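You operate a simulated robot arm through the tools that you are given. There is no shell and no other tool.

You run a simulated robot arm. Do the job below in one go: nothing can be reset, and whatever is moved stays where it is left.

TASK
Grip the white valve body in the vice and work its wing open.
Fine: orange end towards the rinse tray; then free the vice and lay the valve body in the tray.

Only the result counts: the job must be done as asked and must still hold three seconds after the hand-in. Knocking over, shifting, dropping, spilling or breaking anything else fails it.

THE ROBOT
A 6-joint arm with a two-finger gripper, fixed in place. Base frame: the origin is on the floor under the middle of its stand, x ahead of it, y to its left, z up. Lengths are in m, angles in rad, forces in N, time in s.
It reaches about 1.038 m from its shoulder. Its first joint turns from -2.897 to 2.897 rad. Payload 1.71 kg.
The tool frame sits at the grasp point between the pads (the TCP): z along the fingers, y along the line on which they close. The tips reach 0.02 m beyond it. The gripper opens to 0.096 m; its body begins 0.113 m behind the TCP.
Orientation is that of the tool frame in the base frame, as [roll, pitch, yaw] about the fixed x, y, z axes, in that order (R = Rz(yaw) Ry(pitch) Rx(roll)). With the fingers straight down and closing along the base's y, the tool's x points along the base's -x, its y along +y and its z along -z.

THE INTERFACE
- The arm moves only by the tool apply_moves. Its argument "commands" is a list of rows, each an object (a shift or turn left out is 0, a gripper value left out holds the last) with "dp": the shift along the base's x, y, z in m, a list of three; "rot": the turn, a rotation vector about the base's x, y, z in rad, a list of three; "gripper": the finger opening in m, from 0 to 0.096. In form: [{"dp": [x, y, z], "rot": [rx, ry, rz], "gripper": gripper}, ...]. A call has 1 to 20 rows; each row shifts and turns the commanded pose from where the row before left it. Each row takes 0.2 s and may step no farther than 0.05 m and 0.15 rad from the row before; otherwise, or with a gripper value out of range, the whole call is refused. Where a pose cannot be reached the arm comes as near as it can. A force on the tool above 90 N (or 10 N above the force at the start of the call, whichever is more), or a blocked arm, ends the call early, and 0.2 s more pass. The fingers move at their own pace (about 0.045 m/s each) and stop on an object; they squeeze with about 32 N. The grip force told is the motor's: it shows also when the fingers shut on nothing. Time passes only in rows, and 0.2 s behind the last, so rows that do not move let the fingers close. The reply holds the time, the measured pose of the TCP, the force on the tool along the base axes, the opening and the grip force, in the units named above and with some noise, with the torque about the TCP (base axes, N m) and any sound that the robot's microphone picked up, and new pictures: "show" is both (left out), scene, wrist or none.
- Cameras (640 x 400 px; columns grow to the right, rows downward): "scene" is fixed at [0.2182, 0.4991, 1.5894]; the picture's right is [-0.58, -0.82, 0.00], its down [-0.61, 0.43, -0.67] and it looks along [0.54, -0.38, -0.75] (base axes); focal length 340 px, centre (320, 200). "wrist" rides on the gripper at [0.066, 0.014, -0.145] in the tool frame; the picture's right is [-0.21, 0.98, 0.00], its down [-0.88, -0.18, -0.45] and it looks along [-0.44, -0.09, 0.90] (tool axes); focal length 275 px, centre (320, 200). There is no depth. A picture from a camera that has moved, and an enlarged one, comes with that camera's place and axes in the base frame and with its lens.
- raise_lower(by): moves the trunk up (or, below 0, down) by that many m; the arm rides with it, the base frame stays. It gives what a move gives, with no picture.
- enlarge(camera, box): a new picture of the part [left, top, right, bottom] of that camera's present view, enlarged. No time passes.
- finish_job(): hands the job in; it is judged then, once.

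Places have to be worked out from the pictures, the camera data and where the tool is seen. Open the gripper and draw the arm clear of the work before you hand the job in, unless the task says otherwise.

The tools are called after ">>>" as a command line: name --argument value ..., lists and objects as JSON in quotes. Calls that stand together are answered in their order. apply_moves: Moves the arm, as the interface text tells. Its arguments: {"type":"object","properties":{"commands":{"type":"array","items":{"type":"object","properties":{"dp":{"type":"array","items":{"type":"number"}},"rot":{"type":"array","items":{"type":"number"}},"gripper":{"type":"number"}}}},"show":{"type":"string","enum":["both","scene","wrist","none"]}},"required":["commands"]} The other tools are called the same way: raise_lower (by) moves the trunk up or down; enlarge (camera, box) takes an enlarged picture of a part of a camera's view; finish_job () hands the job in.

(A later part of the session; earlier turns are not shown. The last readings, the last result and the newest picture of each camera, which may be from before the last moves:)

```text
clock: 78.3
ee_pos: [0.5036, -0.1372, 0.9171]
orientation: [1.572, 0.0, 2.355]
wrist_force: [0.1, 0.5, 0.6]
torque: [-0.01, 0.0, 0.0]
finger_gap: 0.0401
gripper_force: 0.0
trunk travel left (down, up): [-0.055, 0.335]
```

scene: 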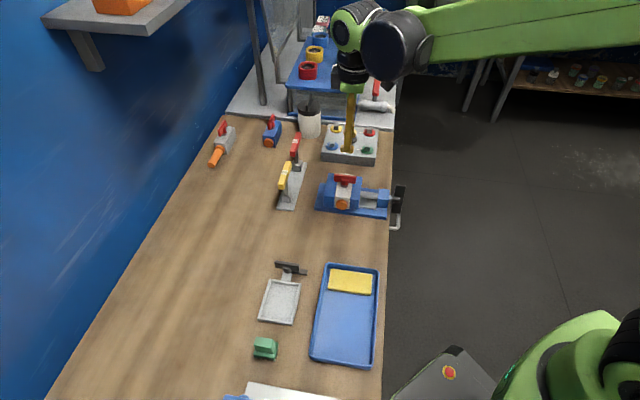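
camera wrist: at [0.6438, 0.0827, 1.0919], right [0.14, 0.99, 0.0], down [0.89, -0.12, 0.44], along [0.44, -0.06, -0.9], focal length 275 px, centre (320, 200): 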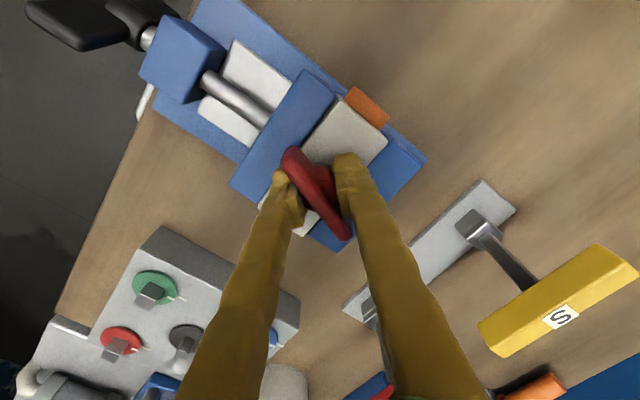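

Now I roll the gripper about its own axis by 1.95 rad to match the bar's present tilt and look.

>>> apply_moves --commands '[{"rot": [0.106, 0.106, 0]}, {"rot": [0.106, 0.106, 0]}, {"rot": [0.106, 0.106, 0]}, {"rot": [0.106, 0.106, 0]}, {"rot": [0.106, 0.106, 0]}, {"rot": [0.106, 0.106, 0]}, {"rot": [0.106, 0.106, 0]}, {"rot": [0.106, 0.106, 0]}, {"rot": [0.106, 0.106, 0]}, {"rot": [0.106, 0.106, 0]}, {"rot": [0.106, 0.106, 0]}, {"rot": [0.106, 0.106, 0]}, {"rot": [0.106, 0.106, 0]}, {"dp": [0, 0, 0]}]' --show "wrist"

>>> enlarge --camera "wrist" --box '[220, 60, 420, 240]'

```text
clock: 81.3
ee_pos: [0.5023, -0.1367, 0.9166]
orientation: [-1.574, -1.192, -0.782]
wrist_force: [0.0, -0.5, -0.8]
torque: [-0.02, -0.01, -0.02]
finger_gap: 0.0402
gripper_force: 0.0
trunk travel left (down, up): [-0.055, 0.335]
camera wrist: at [0.4245, -0.2649, 0.9726], right [0.59, -0.59, -0.55], down [-0.67, 0.04, -0.75], along [0.46, 0.81, -0.37], focal length 275 px, centre (320, 200)
```

wrist: 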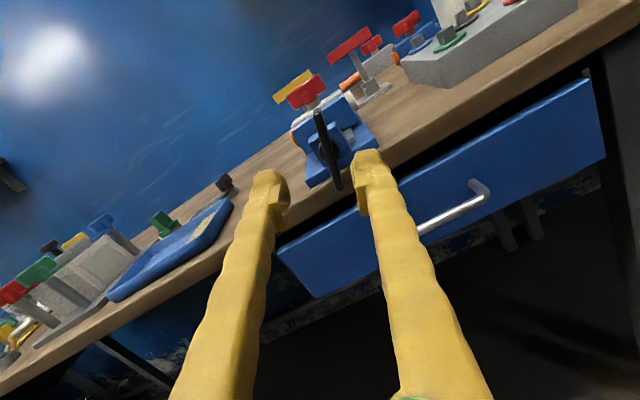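

```text
2.22 times, centred on (320, 150) of wrist
camera zoom: at [0.4245, -0.2649, 0.9726], right [0.59, -0.59, -0.55], down [-0.67, 0.04, -0.75], along [0.46, 0.81, -0.37], focal length 612 px, centre (320, 311)
```

zoom: 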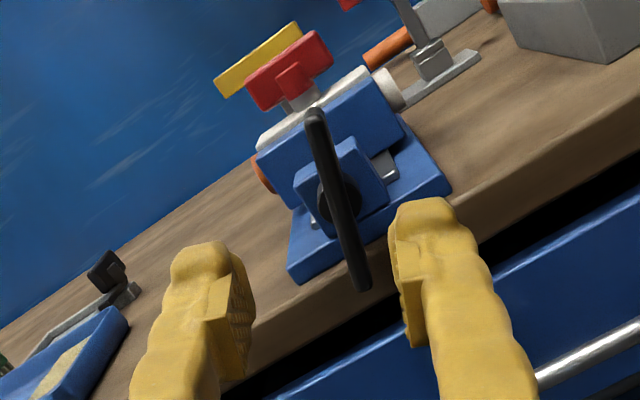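

The bar runs from tool (0.023, 0.0035) to (−0.061, 0.0085), i.e. bar angle ≈1.89 rad with its centre at w≈−0.450, z≈0.8965. I align to its upper end and advance in two stages.

>>> apply_moves --commands '[{"dp": [0.0046, -0.0046, 0.0063], "rot": [-0.0424, -0.0424, 0]}, {"dp": [0.03, 0.03, 0]}, {"dp": [0.02, 0.02, 0]}, {"dp": [0, 0, 0]}]' --show "wrist"

>>> enlarge --camera "wrist" --box '[220, 60, 420, 240]'

```text
clock: 82.3
ee_pos: [0.557, -0.0896, 0.9229]
orientation: [-1.573, -1.255, -0.782]
wrist_force: [-0.3, -0.2, 0.9]
torque: [0.0, -0.05, 0.01]
finger_gap: 0.0397
gripper_force: 0.1
trunk travel left (down, up): [-0.055, 0.335]
camera wrist: at [0.4764, -0.2163, 0.9815], right [0.61, -0.61, -0.5], down [-0.63, 0.0, -0.77], along [0.48, 0.79, -0.39], focal length 275 px, centre (320, 200)
```

wrist: 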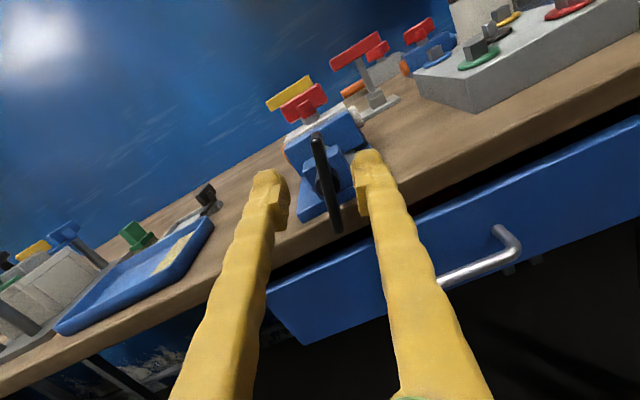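

```text
2.22 times, centred on (320, 150) of wrist
camera zoom: at [0.4764, -0.2163, 0.9815], right [0.61, -0.61, -0.5], down [-0.63, 0.0, -0.77], along [0.48, 0.79, -0.39], focal length 612 px, centre (320, 311)
```

zoom: 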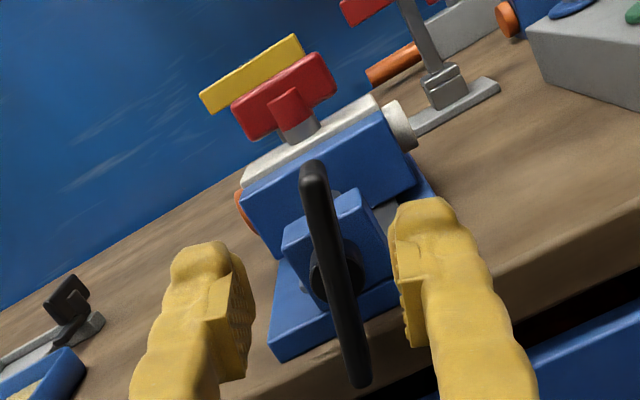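

Well aligned (bar within 2 mm of centre). I advance to straddle the bar's upper end and close.

>>> apply_moves --commands '[{"dp": [0.0145, 0.0125, 0]}, {"dp": [0.0135, 0.0135, 0]}, {"dp": [0.0135, 0.0135, 0]}, {"dp": [0, 0, 0]}, {"gripper": 0.02}, {"gripper": 0.0}, {"gripper": 0.0}, {"gripper": 0.0}]' --show "wrist"

>>> enlarge --camera "scene" --box '[310, 150, 410, 230]'

```text
clock: 84.1
ee_pos: [0.5989, -0.0485, 0.9219]
orientation: [-1.577, -1.255, -0.782]
wrist_force: [3.2, 3.2, 1.2]
torque: [-0.02, -0.07, -0.01]
finger_gap: 0.0088
gripper_force: 35.3
trunk travel left (down, up): [-0.055, 0.335]
camera wrist: at [0.5185, -0.1753, 0.9812], right [0.61, -0.61, -0.5], down [-0.63, 0.0, -0.77], along [0.48, 0.79, -0.39], focal length 275 px, centre (320, 200)
```

wrist: 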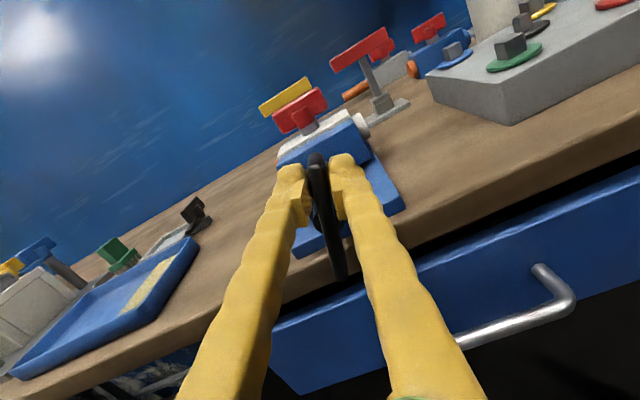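

```text
5.00 times, centred on (360, 190) of scene
camera zoom: at [0.2182, 0.4991, 1.5894], right [-0.58, -0.82, 0.0], down [-0.61, 0.43, -0.67], along [0.54, -0.38, -0.75], focal length 1699 px, centre (120, 250)
```

zoom: 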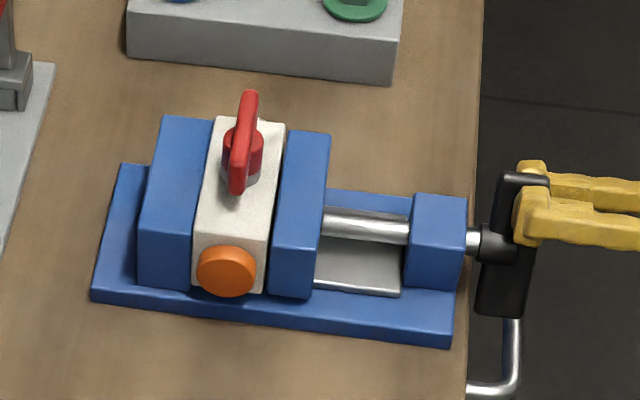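

A clean grip on the bar with low side forces. I tighten along the arc, first by 0.3 rad.

>>> apply_moves --commands '[{"dp": [0.0018, -0.0018, -0.001], "rot": [0.0707, 0.0707, 0]}, {"dp": [0.0017, -0.0017, -0.0012], "rot": [0.0707, 0.0707, 0]}, {"dp": [0.0016, -0.0016, -0.0015], "rot": [0.0707, 0.0707, 0]}]' --show "none"

>>> apply_moves --commands '[{"dp": [0.0015, -0.0015, -0.0017], "rot": [0.0707, 0.0707, 0]}]' --show "none"

>>> enlarge --camera "scene" --box '[310, 150, 410, 230]'

```text
clock: 84.9
ee_pos: [0.6037, -0.055, 0.9189]
orientation: [-1.576, -0.952, -0.783]
wrist_force: [25.0, 16.2, 15.1]
torque: [0.08, -0.21, -0.08]
finger_gap: 0.009
gripper_force: 35.4
trunk travel left (down, up): [-0.055, 0.335]
```

```text
clock: 85.3
ee_pos: [0.6042, -0.0558, 0.9181]
orientation: [-1.574, -0.853, -0.782]
wrist_force: [18.6, 18.3, 16.4]
torque: [-0.07, -0.41, 0.0]
finger_gap: 0.0091
gripper_force: 35.1
trunk travel left (down, up): [-0.055, 0.335]
```

```text
5.00 times, centred on (360, 190) of scene
camera zoom: at [0.2182, 0.4991, 1.5894], right [-0.58, -0.82, 0.0], down [-0.61, 0.43, -0.67], along [0.54, -0.38, -0.75], focal length 1699 px, centre (120, 250)
```

zoom: 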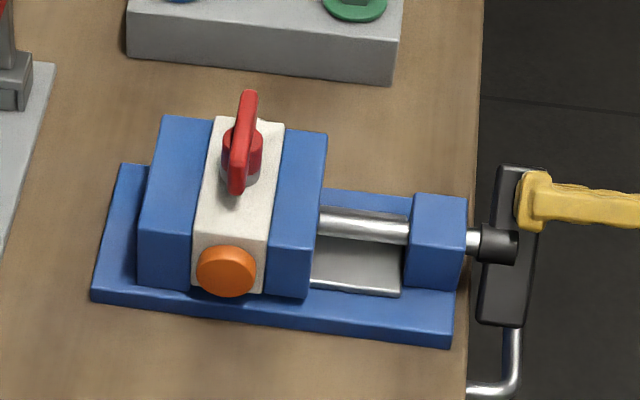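

The jaws are closed on the body again and resistance begins (≈0.6 N·m). I keep tightening a little further than last time.

>>> apply_moves --commands '[{"dp": [0.0021, -0.0007, -0.0019], "rot": [0.0707, 0.0707, 0]}, {"dp": [0.0015, -0.0015, -0.0023], "rot": [0.05, 0.05, 0]}, {"dp": [0, 0, 0]}]' --show "none"

>>> enlarge --camera "scene" --box '[310, 150, 410, 230]'

```text
clock: 86.1
ee_pos: [0.6074, -0.0593, 0.9144]
orientation: [-1.57, -0.685, -0.787]
wrist_force: [3.7, 13.3, 49.1]
torque: [0.25, -0.64, 0.14]
finger_gap: 0.0096
gripper_force: 35.1
trunk travel left (down, up): [-0.055, 0.335]
```

```text
5.00 times, centred on (360, 190) of scene
camera zoom: at [0.2182, 0.4991, 1.5894], right [-0.58, -0.82, 0.0], down [-0.61, 0.43, -0.67], along [0.54, -0.38, -0.75], focal length 1699 px, centre (120, 250)
```

zoom: 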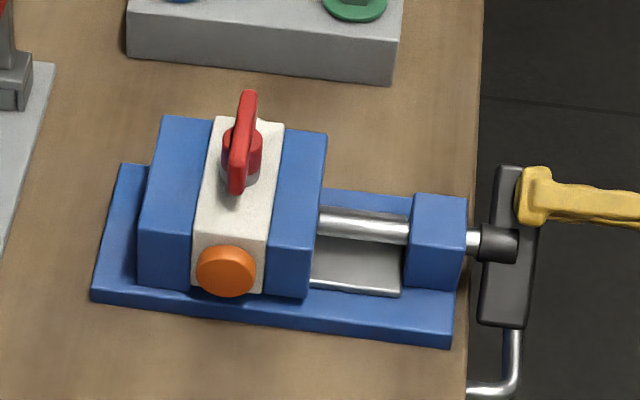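

About 1.2 N·m again. One more small push, then I release by opening and back straight off.

>>> apply_moves --commands '[{"dp": [0.0012, -0.0012, -0.0015], "rot": [0.02, 0.02, 0]}, {"dp": [0, 0, 0]}]' --show "none"

>>> apply_moves --commands '[{"gripper": 0.02}, {"gripper": 0.04}, {"gripper": 0.04}, {"dp": [-0.015, -0.015, 0]}, {"dp": [-0.03, -0.03, 0]}, {"dp": [-0.03, -0.03, 0]}, {"dp": [-0.01, -0.01, 0]}]' --show "none"

>>> enlarge --camera "scene" --box '[310, 150, 410, 230]'

```text
clock: 86.7
ee_pos: [0.606, -0.0593, 0.9134]
orientation: [-1.57, -0.658, -0.784]
wrist_force: [1.3, 26.4, 43.3]
torque: [0.2, -0.61, 0.16]
finger_gap: 0.0094
gripper_force: 34.2
trunk travel left (down, up): [-0.055, 0.335]
```

```text
clock: 88.3
ee_pos: [0.5246, -0.1461, 0.9108]
orientation: [-1.573, -0.657, -0.784]
wrist_force: [-0.1, 0.0, -0.1]
torque: [0.01, -0.03, -0.02]
finger_gap: 0.0402
gripper_force: 0.1
trunk travel left (down, up): [-0.055, 0.335]
```

```text
5.00 times, centred on (360, 190) of scene
camera zoom: at [0.2182, 0.4991, 1.5894], right [-0.58, -0.82, 0.0], down [-0.61, 0.43, -0.67], along [0.54, -0.38, -0.75], focal length 1699 px, centre (120, 250)
```

zoom: 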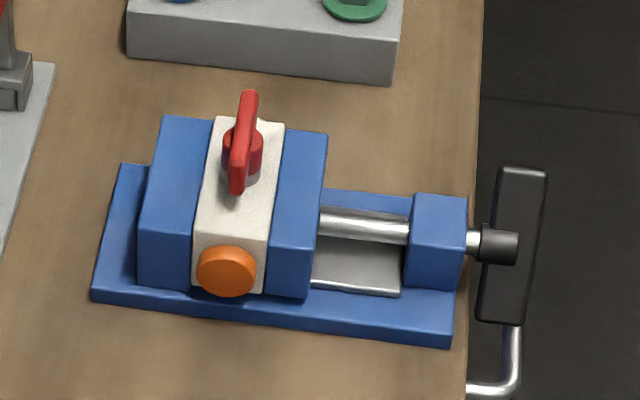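

Clamped and stable after release. I unwind the wrist and raise the trunk as before.

>>> apply_moves --commands '[{"rot": [-0.1034, -0.1034, 0]}, {"rot": [-0.1034, -0.1034, 0]}, {"rot": [-0.1034, -0.1034, 0]}, {"rot": [-0.1034, -0.1034, 0]}, {"rot": [-0.1034, -0.1034, 0]}, {"rot": [-0.1034, -0.1034, 0]}, {"rot": [-0.1034, -0.1034, 0]}, {"rot": [-0.1034, -0.1034, 0]}, {"rot": [-0.1034, -0.1034, 0]}, {"rot": [-0.1034, -0.1034, 0]}, {"rot": [-0.1034, -0.1034, 0]}, {"rot": [-0.1034, -0.1034, 0]}, {"rot": [-0.1034, -0.1034, 0]}, {"rot": [-0.1034, -0.1034, 0]}, {"rot": [-0.1034, -0.1034, 0]}, {"rot": [-0.1034, -0.1034, 0]}, {"rot": [-0.1034, -0.1034, 0]}, {"dp": [0, 0, 0]}]' --show "none"

>>> raise_lower --by 0.17

```text
clock: 92.1
ee_pos: [0.526, -0.1457, 0.9127]
orientation: [1.571, 0.0, 2.356]
wrist_force: [-0.5, 0.3, -0.8]
torque: [0.03, -0.02, 0.01]
finger_gap: 0.0402
gripper_force: 0.1
trunk travel left (down, up): [-0.055, 0.335]
```

```text
clock: 94.0
ee_pos: [0.5248, -0.147, 1.0829]
orientation: [1.572, -0.003, 2.356]
wrist_force: [0.3, 1.3, -0.1]
torque: [0.01, 0.03, 0.0]
finger_gap: 0.04
gripper_force: 0.1
trunk travel left (down, up): [-0.225, 0.165]
```

Now over the top again, gripper swinging to point down, opening set to 24 mm.

>>> apply_moves --commands '[{"rot": [-0.101, 0.101, 0]}, {"rot": [-0.101, 0.101, 0]}, {"rot": [-0.101, 0.101, 0]}, {"rot": [-0.101, 0.101, 0]}, {"dp": [0.01844, 0.02205, 0], "rot": [-0.101, 0.101, 0]}, {"dp": [0.01844, 0.02205, 0], "rot": [-0.101, 0.101, 0]}, {"dp": [0.01844, 0.02205, 0], "rot": [-0.101, 0.101, 0]}, {"dp": [0.01844, 0.02205, 0], "rot": [-0.101, 0.101, 0]}, {"dp": [0.01844, 0.02205, 0], "rot": [-0.101, 0.101, 0]}, {"dp": [0.01844, 0.02205, 0], "rot": [-0.101, 0.101, 0]}, {"dp": [0.01844, 0.02205, 0], "rot": [-0.101, 0.101, 0]}, {"dp": [0.01844, 0.02205, 0]}, {"dp": [0.01844, 0.02205, 0]}, {"dp": [0.01844, 0.02205, 0], "gripper": 0.024}, {"dp": [0, 0, 0]}]' --show "wrist"

>>> enlarge --camera "wrist" --box '[220, 60, 420, 220]'

```text
clock: 97.2
ee_pos: [0.7106, 0.0746, 1.0807]
orientation: [-3.139, -0.001, 2.354]
wrist_force: [0.1, -0.9, -0.4]
torque: [-0.03, 0.05, 0.01]
finger_gap: 0.0243
gripper_force: 0.0
trunk travel left (down, up): [-0.225, 0.165]
camera wrist: at [0.6724, 0.1302, 1.2251], right [0.84, 0.55, 0.0], down [0.49, -0.75, 0.44], along [0.24, -0.37, -0.9], focal length 275 px, centre (320, 200)
```

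wrist: 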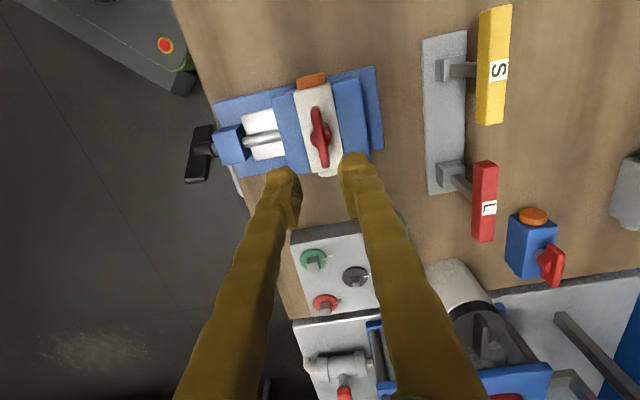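

```text
2.50 times, centred on (320, 140) of wrist
camera zoom: at [0.6724, 0.1302, 1.2251], right [0.84, 0.55, 0.0], down [0.49, -0.75, 0.44], along [0.24, -0.37, -0.9], focal length 688 px, centre (320, 350)
```

zoom: 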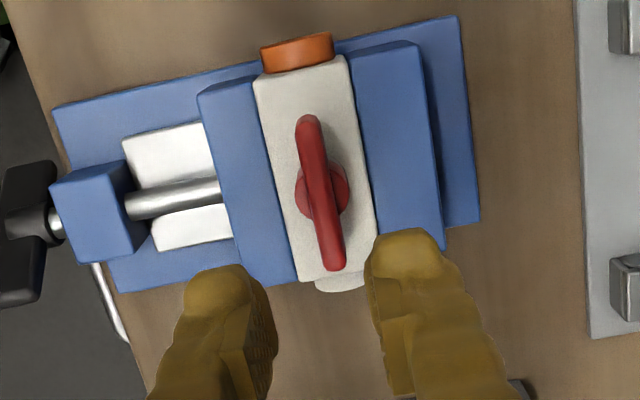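

The wing centre is within half a millimetre of the tool axis. I descend with the 24 mm opening, clear of the wing.

>>> apply_moves --commands '[{"dp": [0, 0, -0.04]}, {"dp": [0, 0, -0.04]}, {"dp": [0, 0, -0.03]}, {"dp": [0, 0, -0.02]}, {"dp": [0, 0, -0.004]}, {"dp": [0, 0, 0]}]' --show "none"

>>> enlarge --camera "wrist" --box '[220, 60, 420, 260]'

```text
clock: 98.6
ee_pos: [0.7091, 0.0739, 0.9469]
orientation: [-3.139, 0.0, 2.354]
wrist_force: [-0.3, -0.3, 0.1]
torque: [-0.04, -0.04, -0.03]
finger_gap: 0.0241
gripper_force: 0.0
trunk travel left (down, up): [-0.225, 0.165]
```

```text
2.00 times, centred on (320, 160) of wrist
camera zoom: at [0.6713, 0.1308, 1.0923], right [0.84, 0.54, 0.0], down [0.49, -0.75, 0.44], along [0.24, -0.37, -0.9], focal length 551 px, centre (320, 280)
```

zoom: 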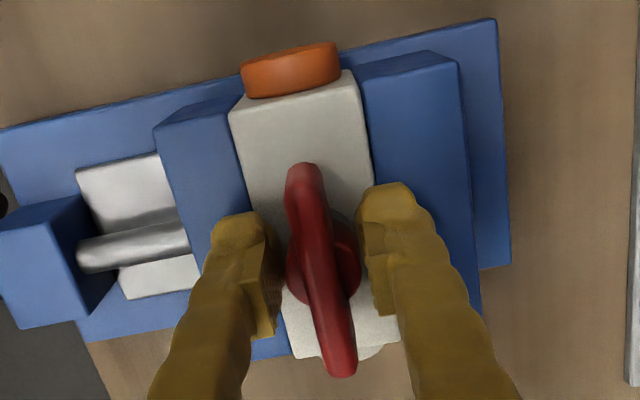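

Centred between the pads. I narrow to 13 mm (no contact) and turn counter-clockwise so the pads push the wing with a pure couple.

>>> apply_moves --commands '[{"gripper": 0.018}, {"gripper": 0.013}, {"dp": [0, 0, 0]}]' --show "none"

>>> apply_moves --commands '[{"rot": [0, 0, 0.1]}, {"rot": [0, 0, 0.1]}, {"rot": [0, 0, 0.1]}, {"rot": [0, 0, 0.1]}, {"rot": [0, 0, 0.1]}]' --show "none"

>>> enlarge --camera "scene" --box '[310, 150, 410, 230]'

```text
clock: 99.4
ee_pos: [0.7091, 0.0742, 0.9473]
orientation: [-3.139, 0.0, 2.354]
wrist_force: [-1.2, -0.3, 0.3]
torque: [0.03, -0.05, 0.03]
finger_gap: 0.0129
gripper_force: 0.1
trunk travel left (down, up): [-0.225, 0.165]
```

```text
clock: 100.6
ee_pos: [0.7094, 0.0751, 0.9466]
orientation: [-3.14, 0.001, 2.857]
wrist_force: [-0.2, 0.6, -0.2]
torque: [0.01, -0.01, 0.01]
finger_gap: 0.0128
gripper_force: 0.2
trunk travel left (down, up): [-0.225, 0.165]
```

```text
5.00 times, centred on (360, 190) of scene
camera zoom: at [0.2182, 0.4991, 1.5894], right [-0.58, -0.82, 0.0], down [-0.61, 0.43, -0.67], along [0.54, -0.38, -0.75], focal length 1699 px, centre (120, 250)
```

zoom: 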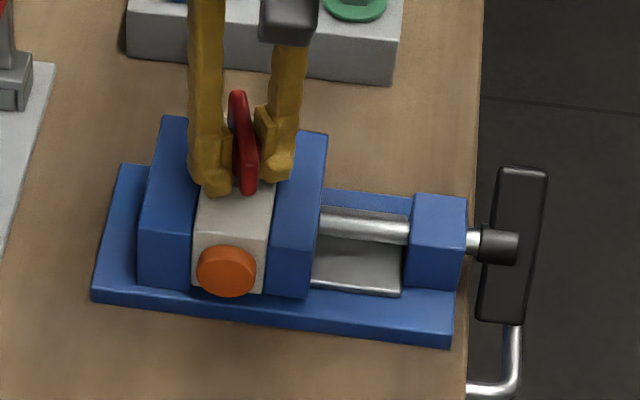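

The wing is turning, forces under 1 N, and the jaw and handle have not moved. I continue.

>>> apply_moves --commands '[{"rot": [0, 0, 0.1]}, {"rot": [0, 0, 0.1]}, {"rot": [0, 0, 0.1]}, {"rot": [0, 0, 0.1]}, {"rot": [0, 0, 0.1]}, {"rot": [0, 0, 0.1]}, {"rot": [0, 0, 0.1]}, {"rot": [0, 0, 0.1]}]' --show "none"

>>> enlarge --camera "scene" --box '[310, 150, 410, 230]'

>>> enlarge --camera "wrist" --box '[220, 60, 420, 260]'

```text
clock: 102.4
ee_pos: [0.7084, 0.0748, 0.9481]
orientation: [-3.141, -0.001, -2.625]
wrist_force: [-0.2, -0.5, 0.1]
torque: [0.03, -0.02, 0.0]
finger_gap: 0.0136
gripper_force: 0.4
trunk travel left (down, up): [-0.225, 0.165]
```

```text
5.00 times, centred on (360, 190) of scene
camera zoom: at [0.2182, 0.4991, 1.5894], right [-0.58, -0.82, 0.0], down [-0.61, 0.43, -0.67], along [0.54, -0.38, -0.75], focal length 1699 px, centre (120, 250)
```

zoom: 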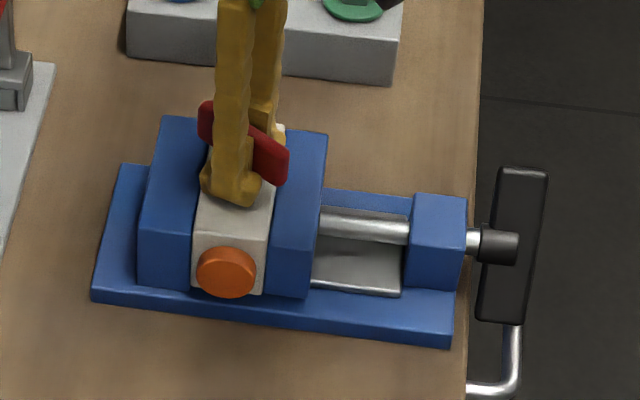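

```text
2.00 times, centred on (320, 160) of wrist
camera zoom: at [0.6432, 0.0548, 1.0927], right [-0.3, 0.95, 0.0], down [0.85, 0.27, 0.44], along [0.42, 0.13, -0.9], focal length 551 px, centre (320, 280)
```

zoom: 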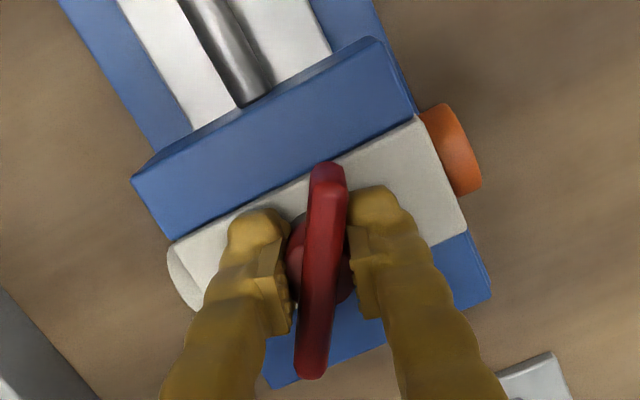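

Everything steady; wing at roughly 1.0 rad. I continue to the open stop with smaller final steps.

>>> apply_moves --commands '[{"rot": [0, 0, 0.1]}, {"rot": [0, 0, 0.1]}, {"rot": [0, 0, 0.1]}, {"rot": [0, 0, 0.1]}]' --show "none"

>>> apply_moves --commands '[{"rot": [0, 0, 0.05]}, {"rot": [0, 0, 0.05]}]' --show "none"

>>> enlarge --camera "wrist" --box '[220, 60, 420, 260]'

```text
clock: 103.4
ee_pos: [0.7095, 0.0735, 0.948]
orientation: [-3.141, 0.001, -2.228]
wrist_force: [0.1, -0.3, -3.0]
torque: [0.0, -0.02, 0.01]
finger_gap: 0.0139
gripper_force: 0.6
trunk travel left (down, up): [-0.225, 0.165]
```

```text
clock: 104.0
ee_pos: [0.7083, 0.075, 0.9479]
orientation: [3.141, 0.0, -2.127]
wrist_force: [1.3, -0.8, -1.0]
torque: [0.0, -0.02, -0.04]
finger_gap: 0.0138
gripper_force: 0.7
trunk travel left (down, up): [-0.225, 0.165]
```

```text
2.00 times, centred on (320, 160) of wrist
camera zoom: at [0.6613, 0.0268, 1.093], right [-0.72, 0.69, 0.0], down [0.62, 0.65, 0.44], along [0.31, 0.32, -0.9], focal length 551 px, centre (320, 280)
```

zoom: 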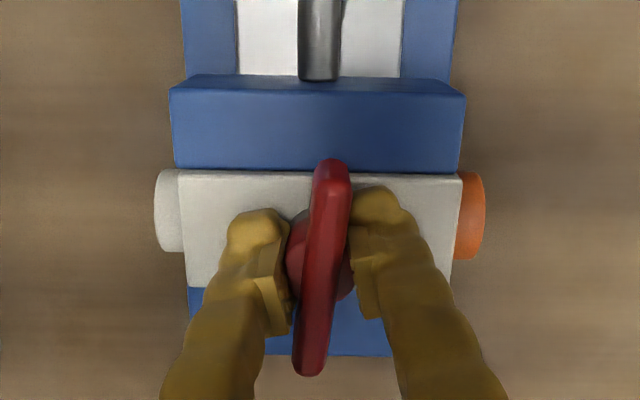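

About 0.1 rad still to go; I step on until the stop is felt.

>>> apply_moves --commands '[{"rot": [0, 0, 0.04]}, {"rot": [0, 0, 0.04]}]' --show "none"

>>> apply_moves --commands '[{"rot": [0, 0, 0.04]}, {"dp": [0, 0, 0]}]' --show "none"

>>> enlarge --camera "wrist" --box '[220, 60, 420, 260]'

```text
clock: 104.6
ee_pos: [0.7096, 0.074, 0.9472]
orientation: [3.138, 0.0, -2.049]
wrist_force: [-0.3, 0.5, -1.2]
torque: [0.02, 0.03, 0.02]
finger_gap: 0.0132
gripper_force: 0.1
trunk travel left (down, up): [-0.225, 0.165]
```

```text
clock: 105.2
ee_pos: [0.7096, 0.0745, 0.9479]
orientation: [-3.141, 0.001, -2.008]
wrist_force: [-0.8, -0.3, -1.6]
torque: [-0.02, 0.0, 0.0]
finger_gap: 0.0138
gripper_force: 0.9
trunk travel left (down, up): [-0.225, 0.165]
```

```text
2.00 times, centred on (320, 160) of wrist
camera zoom: at [0.6678, 0.0215, 1.0926], right [-0.8, 0.6, 0.0], down [0.54, 0.72, 0.44], along [0.27, 0.36, -0.9], focal length 551 px, centre (320, 280)
```

zoom: 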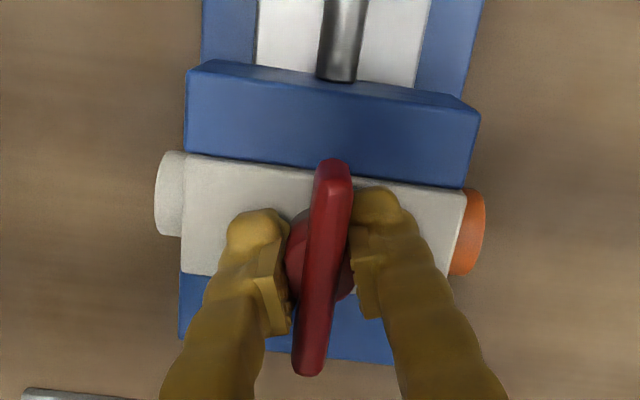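

The wing now looks square across the body. I press on slightly to feel the stop.

>>> apply_moves --commands '[{"rot": [0, 0, 0.03]}, {"dp": [0, 0, 0]}]' --show "none"

>>> apply_moves --commands '[{"rot": [0, 0, 0.03]}, {"dp": [0, 0, 0]}]' --show "none"

```text
clock: 105.8
ee_pos: [0.7084, 0.0746, 0.9471]
orientation: [3.141, 0.0, -1.979]
wrist_force: [0.6, -0.1, 0.4]
torque: [0.03, -0.03, -0.18]
finger_gap: 0.0139
gripper_force: 9.9
trunk travel left (down, up): [-0.225, 0.165]
```

```text
clock: 106.4
ee_pos: [0.7088, 0.0751, 0.9475]
orientation: [3.14, 0.001, -1.947]
wrist_force: [-1.4, -0.7, 0.0]
torque: [0.02, -0.02, -0.22]
finger_gap: 0.0143
gripper_force: 13.8
trunk travel left (down, up): [-0.225, 0.165]
```

The stop is felt (−0.22 N·m, no side force): the wing is fully open with the vice tight. I turn the tool back parallel to the wing, open, rise and inspect.

>>> apply_moves --commands '[{"rot": [0, 0, -0.12]}, {"rot": [0, 0, -0.12]}, {"rot": [0, 0, -0.13]}, {"gripper": 0.03}, {"gripper": 0.03}, {"dp": [0, 0, 0.02]}, {"dp": [0, 0, 0.04]}, {"dp": [0, 0, 0.05]}, {"dp": [0, 0, 0.03]}]' --show "wrist"

>>> enlarge --camera "scene" --box '[310, 150, 410, 230]'

>>> enlarge --camera "wrist" --box '[220, 60, 420, 220]'

```text
clock: 108.4
ee_pos: [0.7114, 0.0741, 1.0887]
orientation: [3.141, -0.001, -2.32]
wrist_force: [0.6, -0.4, 0.5]
torque: [0.03, -0.01, -0.01]
finger_gap: 0.0299
gripper_force: 0.0
trunk travel left (down, up): [-0.225, 0.165]
camera wrist: at [0.6537, 0.0359, 1.2323], right [-0.58, 0.82, 0.0], down [0.73, 0.52, 0.44], along [0.36, 0.26, -0.9], focal length 275 px, centre (320, 200)
```

wrist: 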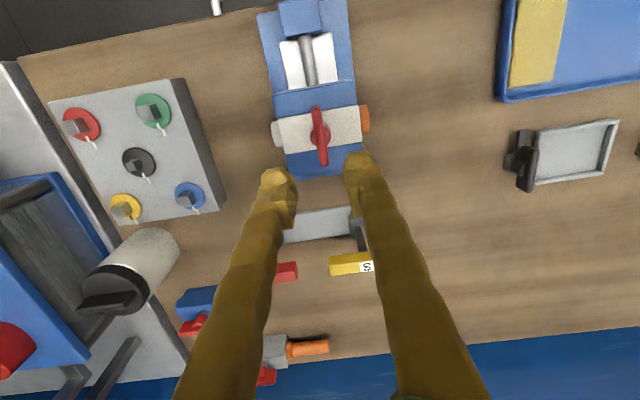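

```text
5.00 times, centred on (360, 190) of scene
camera zoom: at [0.2182, 0.4991, 1.5894], right [-0.58, -0.82, 0.0], down [-0.61, 0.43, -0.67], along [0.54, -0.38, -0.75], focal length 1699 px, centre (120, 250)
```

zoom: 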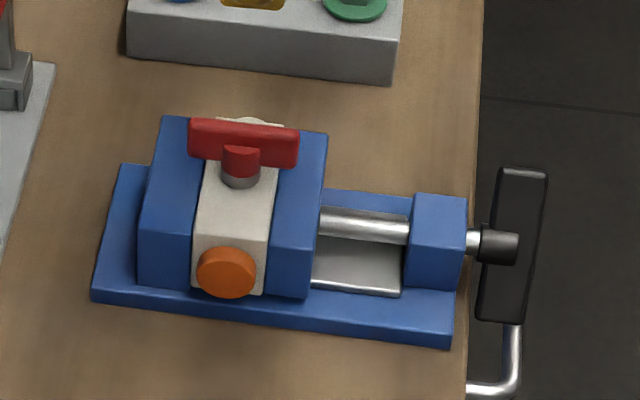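

```text
2.50 times, centred on (320, 140) of wrist
camera zoom: at [0.6537, 0.0359, 1.2323], right [-0.58, 0.82, 0.0], down [0.73, 0.52, 0.44], along [0.36, 0.26, -0.9], focal length 688 px, centre (320, 350)
```

zoom: 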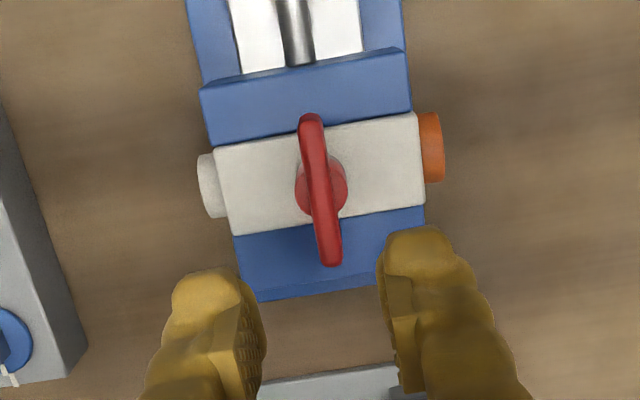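

The vice stayed tight and the wing is open. Next I free the vice: I first turn the tool's yaw back to 2.356 while retreating from the vice.

>>> apply_moves --commands '[{"dp": [0, 0, 0], "rot": [0, 0, -0.146]}, {"rot": [0, 0, -0.146]}, {"rot": [0, 0, -0.146]}, {"rot": [0, 0, -0.146]}, {"dp": [-0.01, -0.01, 0], "rot": [0, 0, -0.146]}, {"dp": [-0.01, -0.01, 0], "rot": [0, 0, -0.146]}, {"dp": [-0.01, -0.01, 0], "rot": [0, 0, -0.146]}, {"dp": [-0.01, -0.01, 0], "rot": [0, 0, -0.146]}, {"dp": [-0.01, -0.01, 0], "rot": [0, 0, -0.146]}, {"dp": [-0.01, -0.01, 0], "rot": [0, 0, -0.146]}, {"dp": [-0.01, -0.01, 0], "rot": [0, 0, -0.146]}, {"dp": [0, 0, 0]}]' --show "none"

```text
clock: 111.0
ee_pos: [0.6368, 0.0038, 1.0864]
orientation: [-3.14, 0.0, 2.356]
wrist_force: [-0.9, 0.4, -0.6]
torque: [-0.02, 0.0, 0.01]
finger_gap: 0.0299
gripper_force: 0.0
trunk travel left (down, up): [-0.225, 0.165]
```

Now swing horizontal at u≈0.265 and lower the trunk again.

>>> apply_moves --commands '[{"dp": [-0.02, -0.02, 0], "gripper": 0.04}, {"dp": [-0.016, -0.016, 0], "rot": [0.101, -0.101, 0]}, {"dp": [-0.016, -0.016, 0], "rot": [0.101, -0.101, 0]}, {"dp": [-0.016, -0.016, 0], "rot": [0.101, -0.101, 0]}, {"dp": [-0.016, -0.016, 0], "rot": [0.101, -0.101, 0]}, {"dp": [-0.016, -0.016, 0], "rot": [0.101, -0.101, 0]}, {"dp": [-0.016, -0.016, 0], "rot": [0.101, -0.101, 0]}, {"dp": [-0.017, -0.017, 0], "rot": [0.101, -0.101, 0]}, {"dp": [0, 0, 0], "rot": [0.101, -0.101, 0]}, {"dp": [0, 0, 0], "rot": [0.101, -0.101, 0]}, {"dp": [0, 0, 0], "rot": [0.101, -0.101, 0]}, {"dp": [0, 0, 0], "rot": [0.101, -0.101, 0]}, {"dp": [0, 0, 0]}]' --show "none"

>>> raise_lower --by -0.17

```text
clock: 113.8
ee_pos: [0.5061, -0.1288, 1.0889]
orientation: [1.569, 0.0, 2.358]
wrist_force: [0.2, -1.0, -0.8]
torque: [0.0, -0.02, 0.08]
finger_gap: 0.04
gripper_force: 0.0
trunk travel left (down, up): [-0.225, 0.165]
```

```text
clock: 115.7
ee_pos: [0.506, -0.1266, 0.9188]
orientation: [1.571, -0.001, 2.355]
wrist_force: [-0.9, 1.2, -0.3]
torque: [0.0, 0.02, 0.01]
finger_gap: 0.0399
gripper_force: 0.0
trunk travel left (down, up): [-0.055, 0.335]
```

I roll the gripper by 2.17 rad to match the tightened bar and look.

>>> apply_moves --commands '[{"rot": [0.1023, 0.1023, 0]}, {"rot": [0.1023, 0.1023, 0]}, {"rot": [0.1023, 0.1023, 0]}, {"rot": [0.1023, 0.1023, 0]}, {"rot": [0.1023, 0.1023, 0]}, {"rot": [0.1023, 0.1023, 0]}, {"rot": [0.1023, 0.1023, 0]}, {"rot": [0.1023, 0.1023, 0]}, {"rot": [0.1023, 0.1023, 0]}, {"rot": [0.1023, 0.1023, 0]}, {"rot": [0.1023, 0.1023, 0]}, {"rot": [0.1023, 0.1023, 0]}, {"rot": [0.1023, 0.1023, 0]}, {"rot": [0.1023, 0.1023, 0]}, {"rot": [0.1023, 0.1023, 0]}, {"dp": [0.028, 0.028, 0]}, {"dp": [0, 0, 0]}]' --show "wrist"

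>>> enlarge --camera "wrist" --box '[220, 60, 420, 240]'

```text
clock: 119.3
ee_pos: [0.5335, -0.0993, 0.9197]
orientation: [-1.575, -0.971, -0.782]
wrist_force: [0.6, 0.4, 1.1]
torque: [0.0, -0.02, 0.02]
finger_gap: 0.04
gripper_force: 0.1
trunk travel left (down, up): [-0.055, 0.335]
camera wrist: at [0.464, -0.2353, 0.9671], right [0.49, -0.49, -0.72], down [-0.77, 0.14, -0.62], along [0.41, 0.86, -0.31], focal length 275 px, centre (320, 200)
```

wrist: 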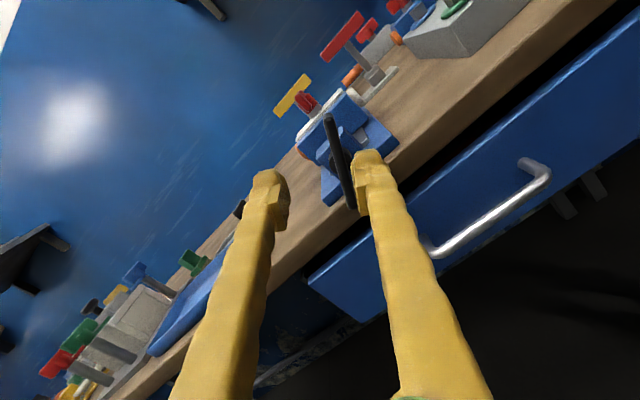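

```text
2.22 times, centred on (320, 150) of wrist
camera zoom: at [0.464, -0.2353, 0.9671], right [0.49, -0.49, -0.72], down [-0.77, 0.14, -0.62], along [0.41, 0.86, -0.31], focal length 612 px, centre (320, 311)
```

zoom: 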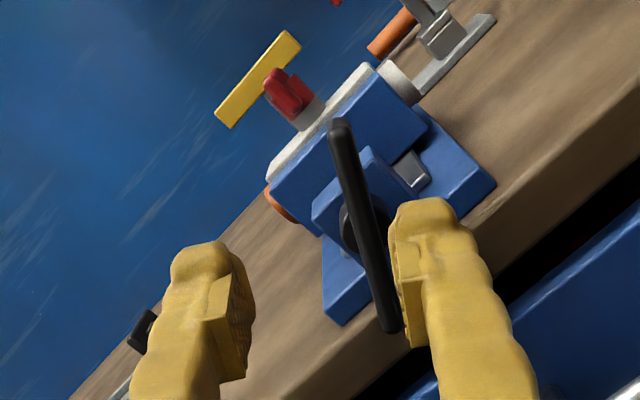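

The bar is at about 2.11 rad, centre w≈−0.450, z≈0.896. I align with its upper end, advance and check.

>>> apply_moves --commands '[{"dp": [0.0119, -0.0119, 0.0006], "rot": [-0.041, -0.041, 0]}, {"dp": [0.02, 0.02, 0]}, {"dp": [0, 0, 0]}]' --show "wrist"

>>> enlarge --camera "wrist" --box '[220, 60, 420, 240]'

```text
clock: 120.1
ee_pos: [0.5659, -0.0925, 0.9198]
orientation: [-1.575, -1.031, -0.785]
wrist_force: [-0.9, -1.0, 0.1]
torque: [-0.03, -0.01, -0.01]
finger_gap: 0.0403
gripper_force: 0.0
trunk travel left (down, up): [-0.055, 0.335]
camera wrist: at [0.4935, -0.2269, 0.969], right [0.52, -0.52, -0.68], down [-0.75, 0.12, -0.66], along [0.42, 0.85, -0.33], focal length 275 px, centre (320, 200)
```

wrist: 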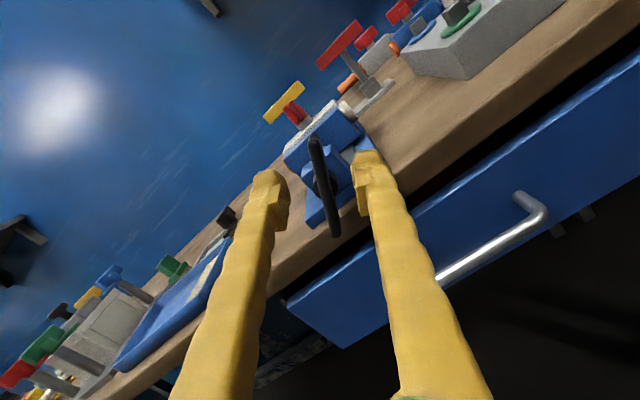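

```text
2.22 times, centred on (320, 150) of wrist
camera zoom: at [0.4935, -0.2269, 0.969], right [0.52, -0.52, -0.68], down [-0.75, 0.12, -0.66], along [0.42, 0.85, -0.33], focal length 612 px, centre (320, 311)
```

zoom: 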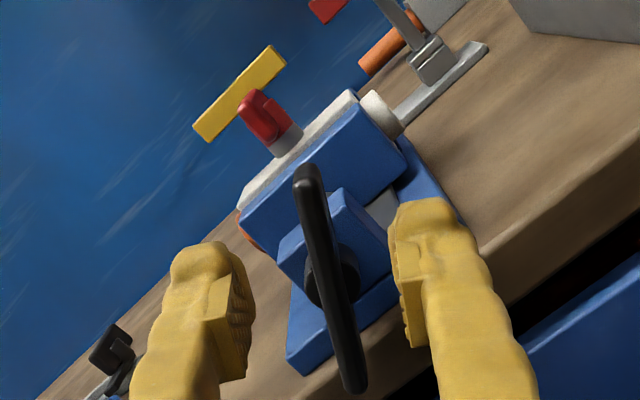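

Aligned within a millimetre. Advance and close on the bar.

>>> apply_moves --commands '[{"dp": [0.0125, 0.0125, 0]}, {"dp": [0.0125, 0.0125, 0]}, {"dp": [0.0125, 0.0125, 0]}, {"dp": [0, 0, 0]}, {"gripper": 0.02}, {"gripper": 0.0}, {"gripper": 0.0}, {"gripper": 0.0}]' --show "none"

>>> enlarge --camera "scene" --box '[310, 150, 410, 230]'

```text
clock: 121.9
ee_pos: [0.6017, -0.0549, 0.92]
orientation: [-1.573, -1.032, -0.785]
wrist_force: [-0.4, 7.1, 7.4]
torque: [0.2, 0.02, 0.11]
finger_gap: 0.0091
gripper_force: 34.9
trunk travel left (down, up): [-0.055, 0.335]
```

```text
5.00 times, centred on (360, 190) of scene
camera zoom: at [0.2182, 0.4991, 1.5894], right [-0.58, -0.82, 0.0], down [-0.61, 0.43, -0.67], along [0.54, -0.38, -0.75], focal length 1699 px, centre (120, 250)
```

zoom: 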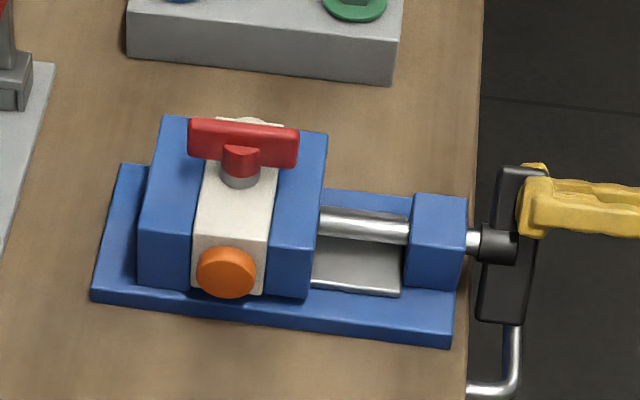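

Held cleanly. Now I turn the handle back (counter-clockwise) along the arc to free the vice, first 0.6 rad.

>>> apply_moves --commands '[{"dp": [-0.0026, 0.0026, 0.0019], "rot": [-0.106, -0.106, 0]}, {"dp": [-0.0028, 0.0028, 0.0013], "rot": [-0.106, -0.106, 0]}, {"dp": [-0.0029, 0.0029, 0.0007], "rot": [-0.106, -0.106, 0]}, {"dp": [-0.003, 0.003, 0.0001], "rot": [-0.106, -0.106, 0]}]' --show "none"

>>> enlarge --camera "scene" --box '[310, 150, 410, 230]'

```text
clock: 122.9
ee_pos: [0.591, -0.0439, 0.9234]
orientation: [1.584, -1.506, 2.342]
wrist_force: [-26.2, -14.8, -0.7]
torque: [0.26, 0.17, 0.12]
finger_gap: 0.0091
gripper_force: 34.8
trunk travel left (down, up): [-0.055, 0.335]
```

```text
5.00 times, centred on (360, 190) of scene
camera zoom: at [0.2182, 0.4991, 1.5894], right [-0.58, -0.82, 0.0], down [-0.61, 0.43, -0.67], along [0.54, -0.38, -0.75], focal length 1699 px, centre (120, 250)
```

zoom: 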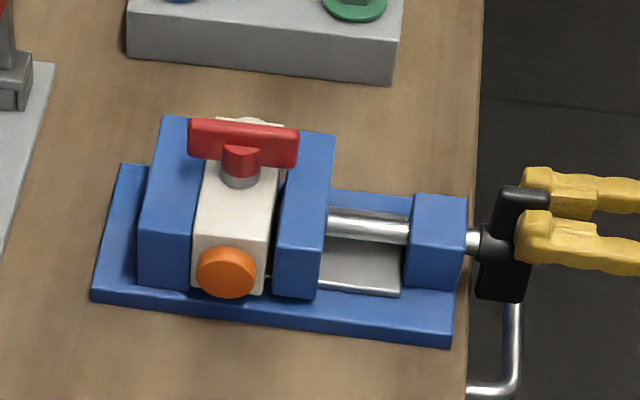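

The jaw opens and the body stays put. I relieve the axial drag (back 1.5 mm) and continue.

>>> apply_moves --commands '[{"dp": [-0.0039, 0.0019, -0.0006], "rot": [-0.106, -0.106, 0]}, {"dp": [-0.0028, 0.0028, -0.0012], "rot": [-0.106, -0.106, 0]}, {"dp": [-0.0027, 0.0027, -0.0018], "rot": [-0.106, -0.106, 0]}, {"dp": [-0.0025, 0.0025, -0.0023], "rot": [-0.106, -0.106, 0]}]' --show "none"

>>> enlarge --camera "scene" --box '[310, 150, 410, 230]'

```text
clock: 123.9
ee_pos: [0.5798, -0.0337, 0.9179]
orientation: [1.57, -0.91, 2.356]
wrist_force: [7.2, 12.6, 19.7]
torque: [0.2, -0.49, 0.21]
finger_gap: 0.009
gripper_force: 34.9
trunk travel left (down, up): [-0.055, 0.335]
```

```text
5.00 times, centred on (360, 190) of scene
camera zoom: at [0.2182, 0.4991, 1.5894], right [-0.58, -0.82, 0.0], down [-0.61, 0.43, -0.67], along [0.54, -0.38, -0.75], focal length 1699 px, centre (120, 250)
```

zoom: 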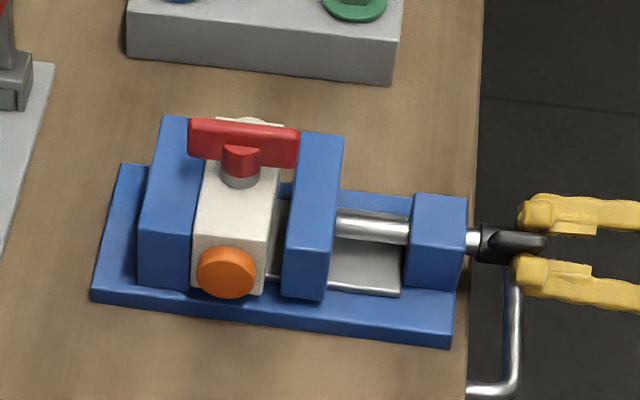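

Opening nicely. I continue down to the bar-horizontal position.

>>> apply_moves --commands '[{"dp": [-0.0022, 0.0022, -0.0018], "rot": [-0.106, -0.106, 0]}, {"dp": [-0.0019, 0.0019, -0.0033], "rot": [-0.106, -0.106, 0]}, {"dp": [-0.0015, 0.0015, -0.0036], "rot": [-0.106, -0.106, 0]}]' --show "none"

>>> apply_moves --commands '[{"dp": [-0.0011, 0.0011, -0.0039], "rot": [-0.106, -0.106, 0]}, {"dp": [-0.0007, 0.0007, -0.0041], "rot": [-0.106, -0.106, 0]}, {"dp": [-0.0003, 0.0003, -0.0042], "rot": [-0.106, -0.106, 0]}]' --show "none"

>>> enlarge --camera "scene" --box '[310, 150, 410, 230]'

```text
clock: 124.7
ee_pos: [0.5735, -0.0279, 0.9084]
orientation: [1.57, -0.46, 2.355]
wrist_force: [9.2, 15.0, 11.8]
torque: [-0.01, -0.27, 0.1]
finger_gap: 0.0092
gripper_force: 34.8
trunk travel left (down, up): [-0.055, 0.335]
```

```text
clock: 125.5
ee_pos: [0.5717, -0.0256, 0.8957]
orientation: [1.573, -0.011, 2.356]
wrist_force: [21.1, 16.1, 9.0]
torque: [-0.08, -0.19, -0.18]
finger_gap: 0.009
gripper_force: 34.8
trunk travel left (down, up): [-0.055, 0.335]
```

```text
5.00 times, centred on (360, 190) of scene
camera zoom: at [0.2182, 0.4991, 1.5894], right [-0.58, -0.82, 0.0], down [-0.61, 0.43, -0.67], along [0.54, -0.38, -0.75], focal length 1699 px, centre (120, 250)
```

zoom: 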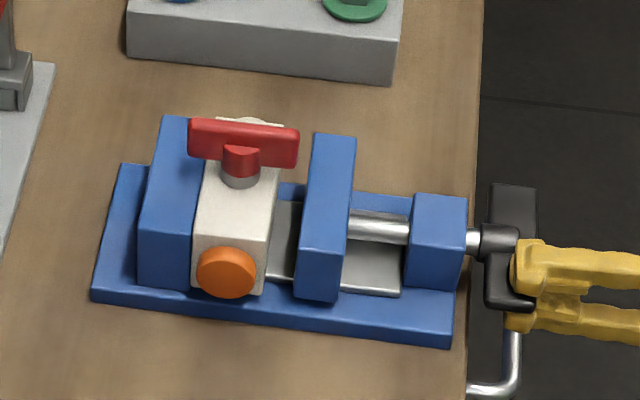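

The vice is back at its original opening with the body free. I release the handle and back away.

>>> apply_moves --commands '[{"gripper": 0.02}, {"gripper": 0.04}, {"gripper": 0.04}, {"dp": [-0.015, -0.015, 0]}, {"dp": [-0.03, -0.03, 0]}, {"dp": [-0.03, -0.03, 0]}, {"dp": [-0.01, -0.01, 0]}, {"dp": [0, 0, 0]}]' --show "none"

>>> raise_lower --by 0.17

>>> enlarge --camera "scene" --box '[310, 150, 410, 230]'

```text
clock: 127.3
ee_pos: [0.4883, -0.1147, 0.8999]
orientation: [1.571, -0.015, 2.356]
wrist_force: [0.3, 0.9, -0.7]
torque: [-0.03, -0.01, 0.0]
finger_gap: 0.0398
gripper_force: 0.2
out of reach, approached as far as the arm can: row 6
trunk travel left (down, up): [-0.055, 0.335]
```

```text
clock: 129.2
ee_pos: [0.4881, -0.1121, 1.07]
orientation: [1.572, -0.015, 2.356]
wrist_force: [-0.3, 0.0, 0.2]
torque: [0.0, -0.01, -0.01]
finger_gap: 0.0399
gripper_force: 0.1
trunk travel left (down, up): [-0.225, 0.165]
```

```text
5.00 times, centred on (360, 190) of scene
camera zoom: at [0.2182, 0.4991, 1.5894], right [-0.58, -0.82, 0.0], down [-0.61, 0.43, -0.67], along [0.54, -0.38, -0.75], focal length 1699 px, centre (120, 250)
```

zoom: 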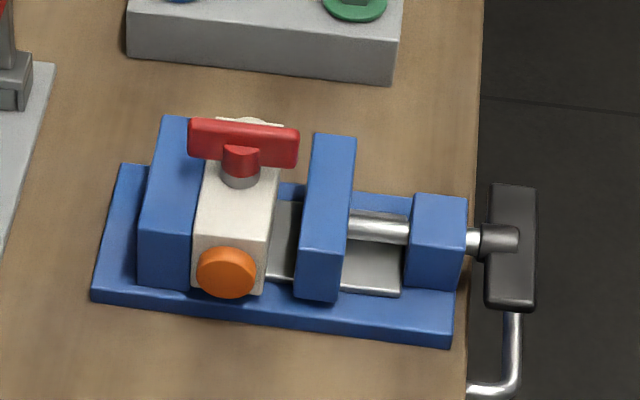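

Vice free, handle back where it was. Now I swing the gripper down over the valve again.

>>> apply_moves --commands '[{"rot": [-0.0106, -0.0106, 0], "dp": [0, 0, 0.02]}, {"rot": [-0.101, 0.101, 0]}, {"rot": [-0.101, 0.101, 0]}, {"rot": [-0.101, 0.101, 0]}, {"rot": [-0.101, 0.101, 0]}, {"dp": [0.0221, 0.01856, 0], "rot": [-0.101, 0.101, 0]}, {"dp": [0.0221, 0.01856, 0], "rot": [-0.101, 0.101, 0]}, {"dp": [0.0221, 0.01856, 0], "rot": [-0.101, 0.101, 0]}, {"dp": [0.0221, 0.01856, 0], "rot": [-0.101, 0.101, 0]}, {"dp": [0.0221, 0.01856, 0], "rot": [-0.101, 0.101, 0]}, {"dp": [0.0221, 0.01856, 0], "rot": [-0.101, 0.101, 0]}, {"dp": [0.0221, 0.01856, 0], "rot": [-0.101, 0.101, 0]}, {"dp": [0.0221, 0.01856, 0]}, {"dp": [0.0221, 0.01856, 0]}, {"dp": [0.0221, 0.01856, 0]}, {"dp": [0, 0, 0]}]' --show "none"

>>> apply_moves --commands '[{"rot": [0, 0, 0.1428]}, {"rot": [0, 0, 0.1428]}, {"rot": [0, 0, 0.1428]}, {"rot": [0, 0, 0.1428]}, {"rot": [0, 0, 0.1428]}, {"rot": [0, 0, 0.1428]}, {"rot": [0, 0, 0.1428]}, {"rot": [0, 0, 0.1428]}, {"rot": [0, 0, 0.1428]}, {"rot": [0, 0, 0.1428]}, {"rot": [0, 0, 0.1428]}, {"dp": [0, 0, 0]}]' --show "wrist"

>>> enlarge --camera "wrist" --box '[220, 60, 420, 220]'

```text
clock: 132.6
ee_pos: [0.7064, 0.0707, 1.0872]
orientation: [-3.138, 0.001, 2.357]
wrist_force: [0.1, 0.6, 0.0]
torque: [-0.02, 0.03, -0.03]
finger_gap: 0.04
gripper_force: 0.1
trunk travel left (down, up): [-0.225, 0.165]
```

```text
clock: 135.2
ee_pos: [0.7083, 0.0726, 1.0885]
orientation: [-3.141, 0.0, -2.353]
wrist_force: [-0.6, 0.4, -0.5]
torque: [0.0, 0.0, 0.01]
finger_gap: 0.0398
gripper_force: 0.0
trunk travel left (down, up): [-0.225, 0.165]
camera wrist: at [0.6508, 0.0353, 1.2338], right [-0.55, 0.84, 0.0], down [0.75, 0.49, 0.44], along [0.37, 0.24, -0.9], focal length 275 px, centre (320, 200)
```

wrist: 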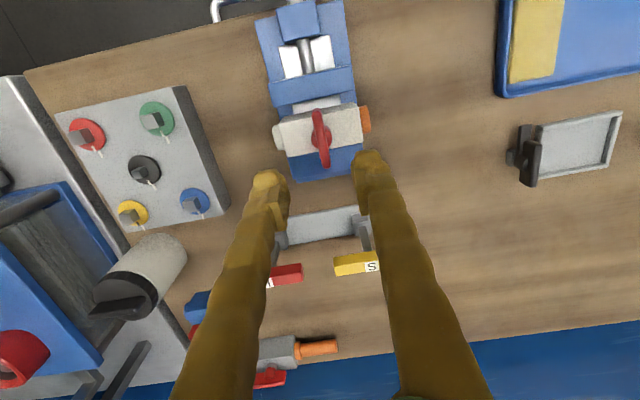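

```text
2.50 times, centred on (320, 140) of wrist
camera zoom: at [0.6508, 0.0353, 1.2338], right [-0.55, 0.84, 0.0], down [0.75, 0.49, 0.44], along [0.37, 0.24, -0.9], focal length 688 px, centre (320, 350)
```

zoom: 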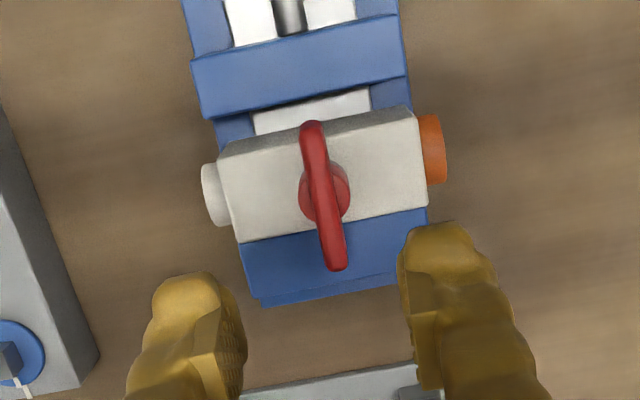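

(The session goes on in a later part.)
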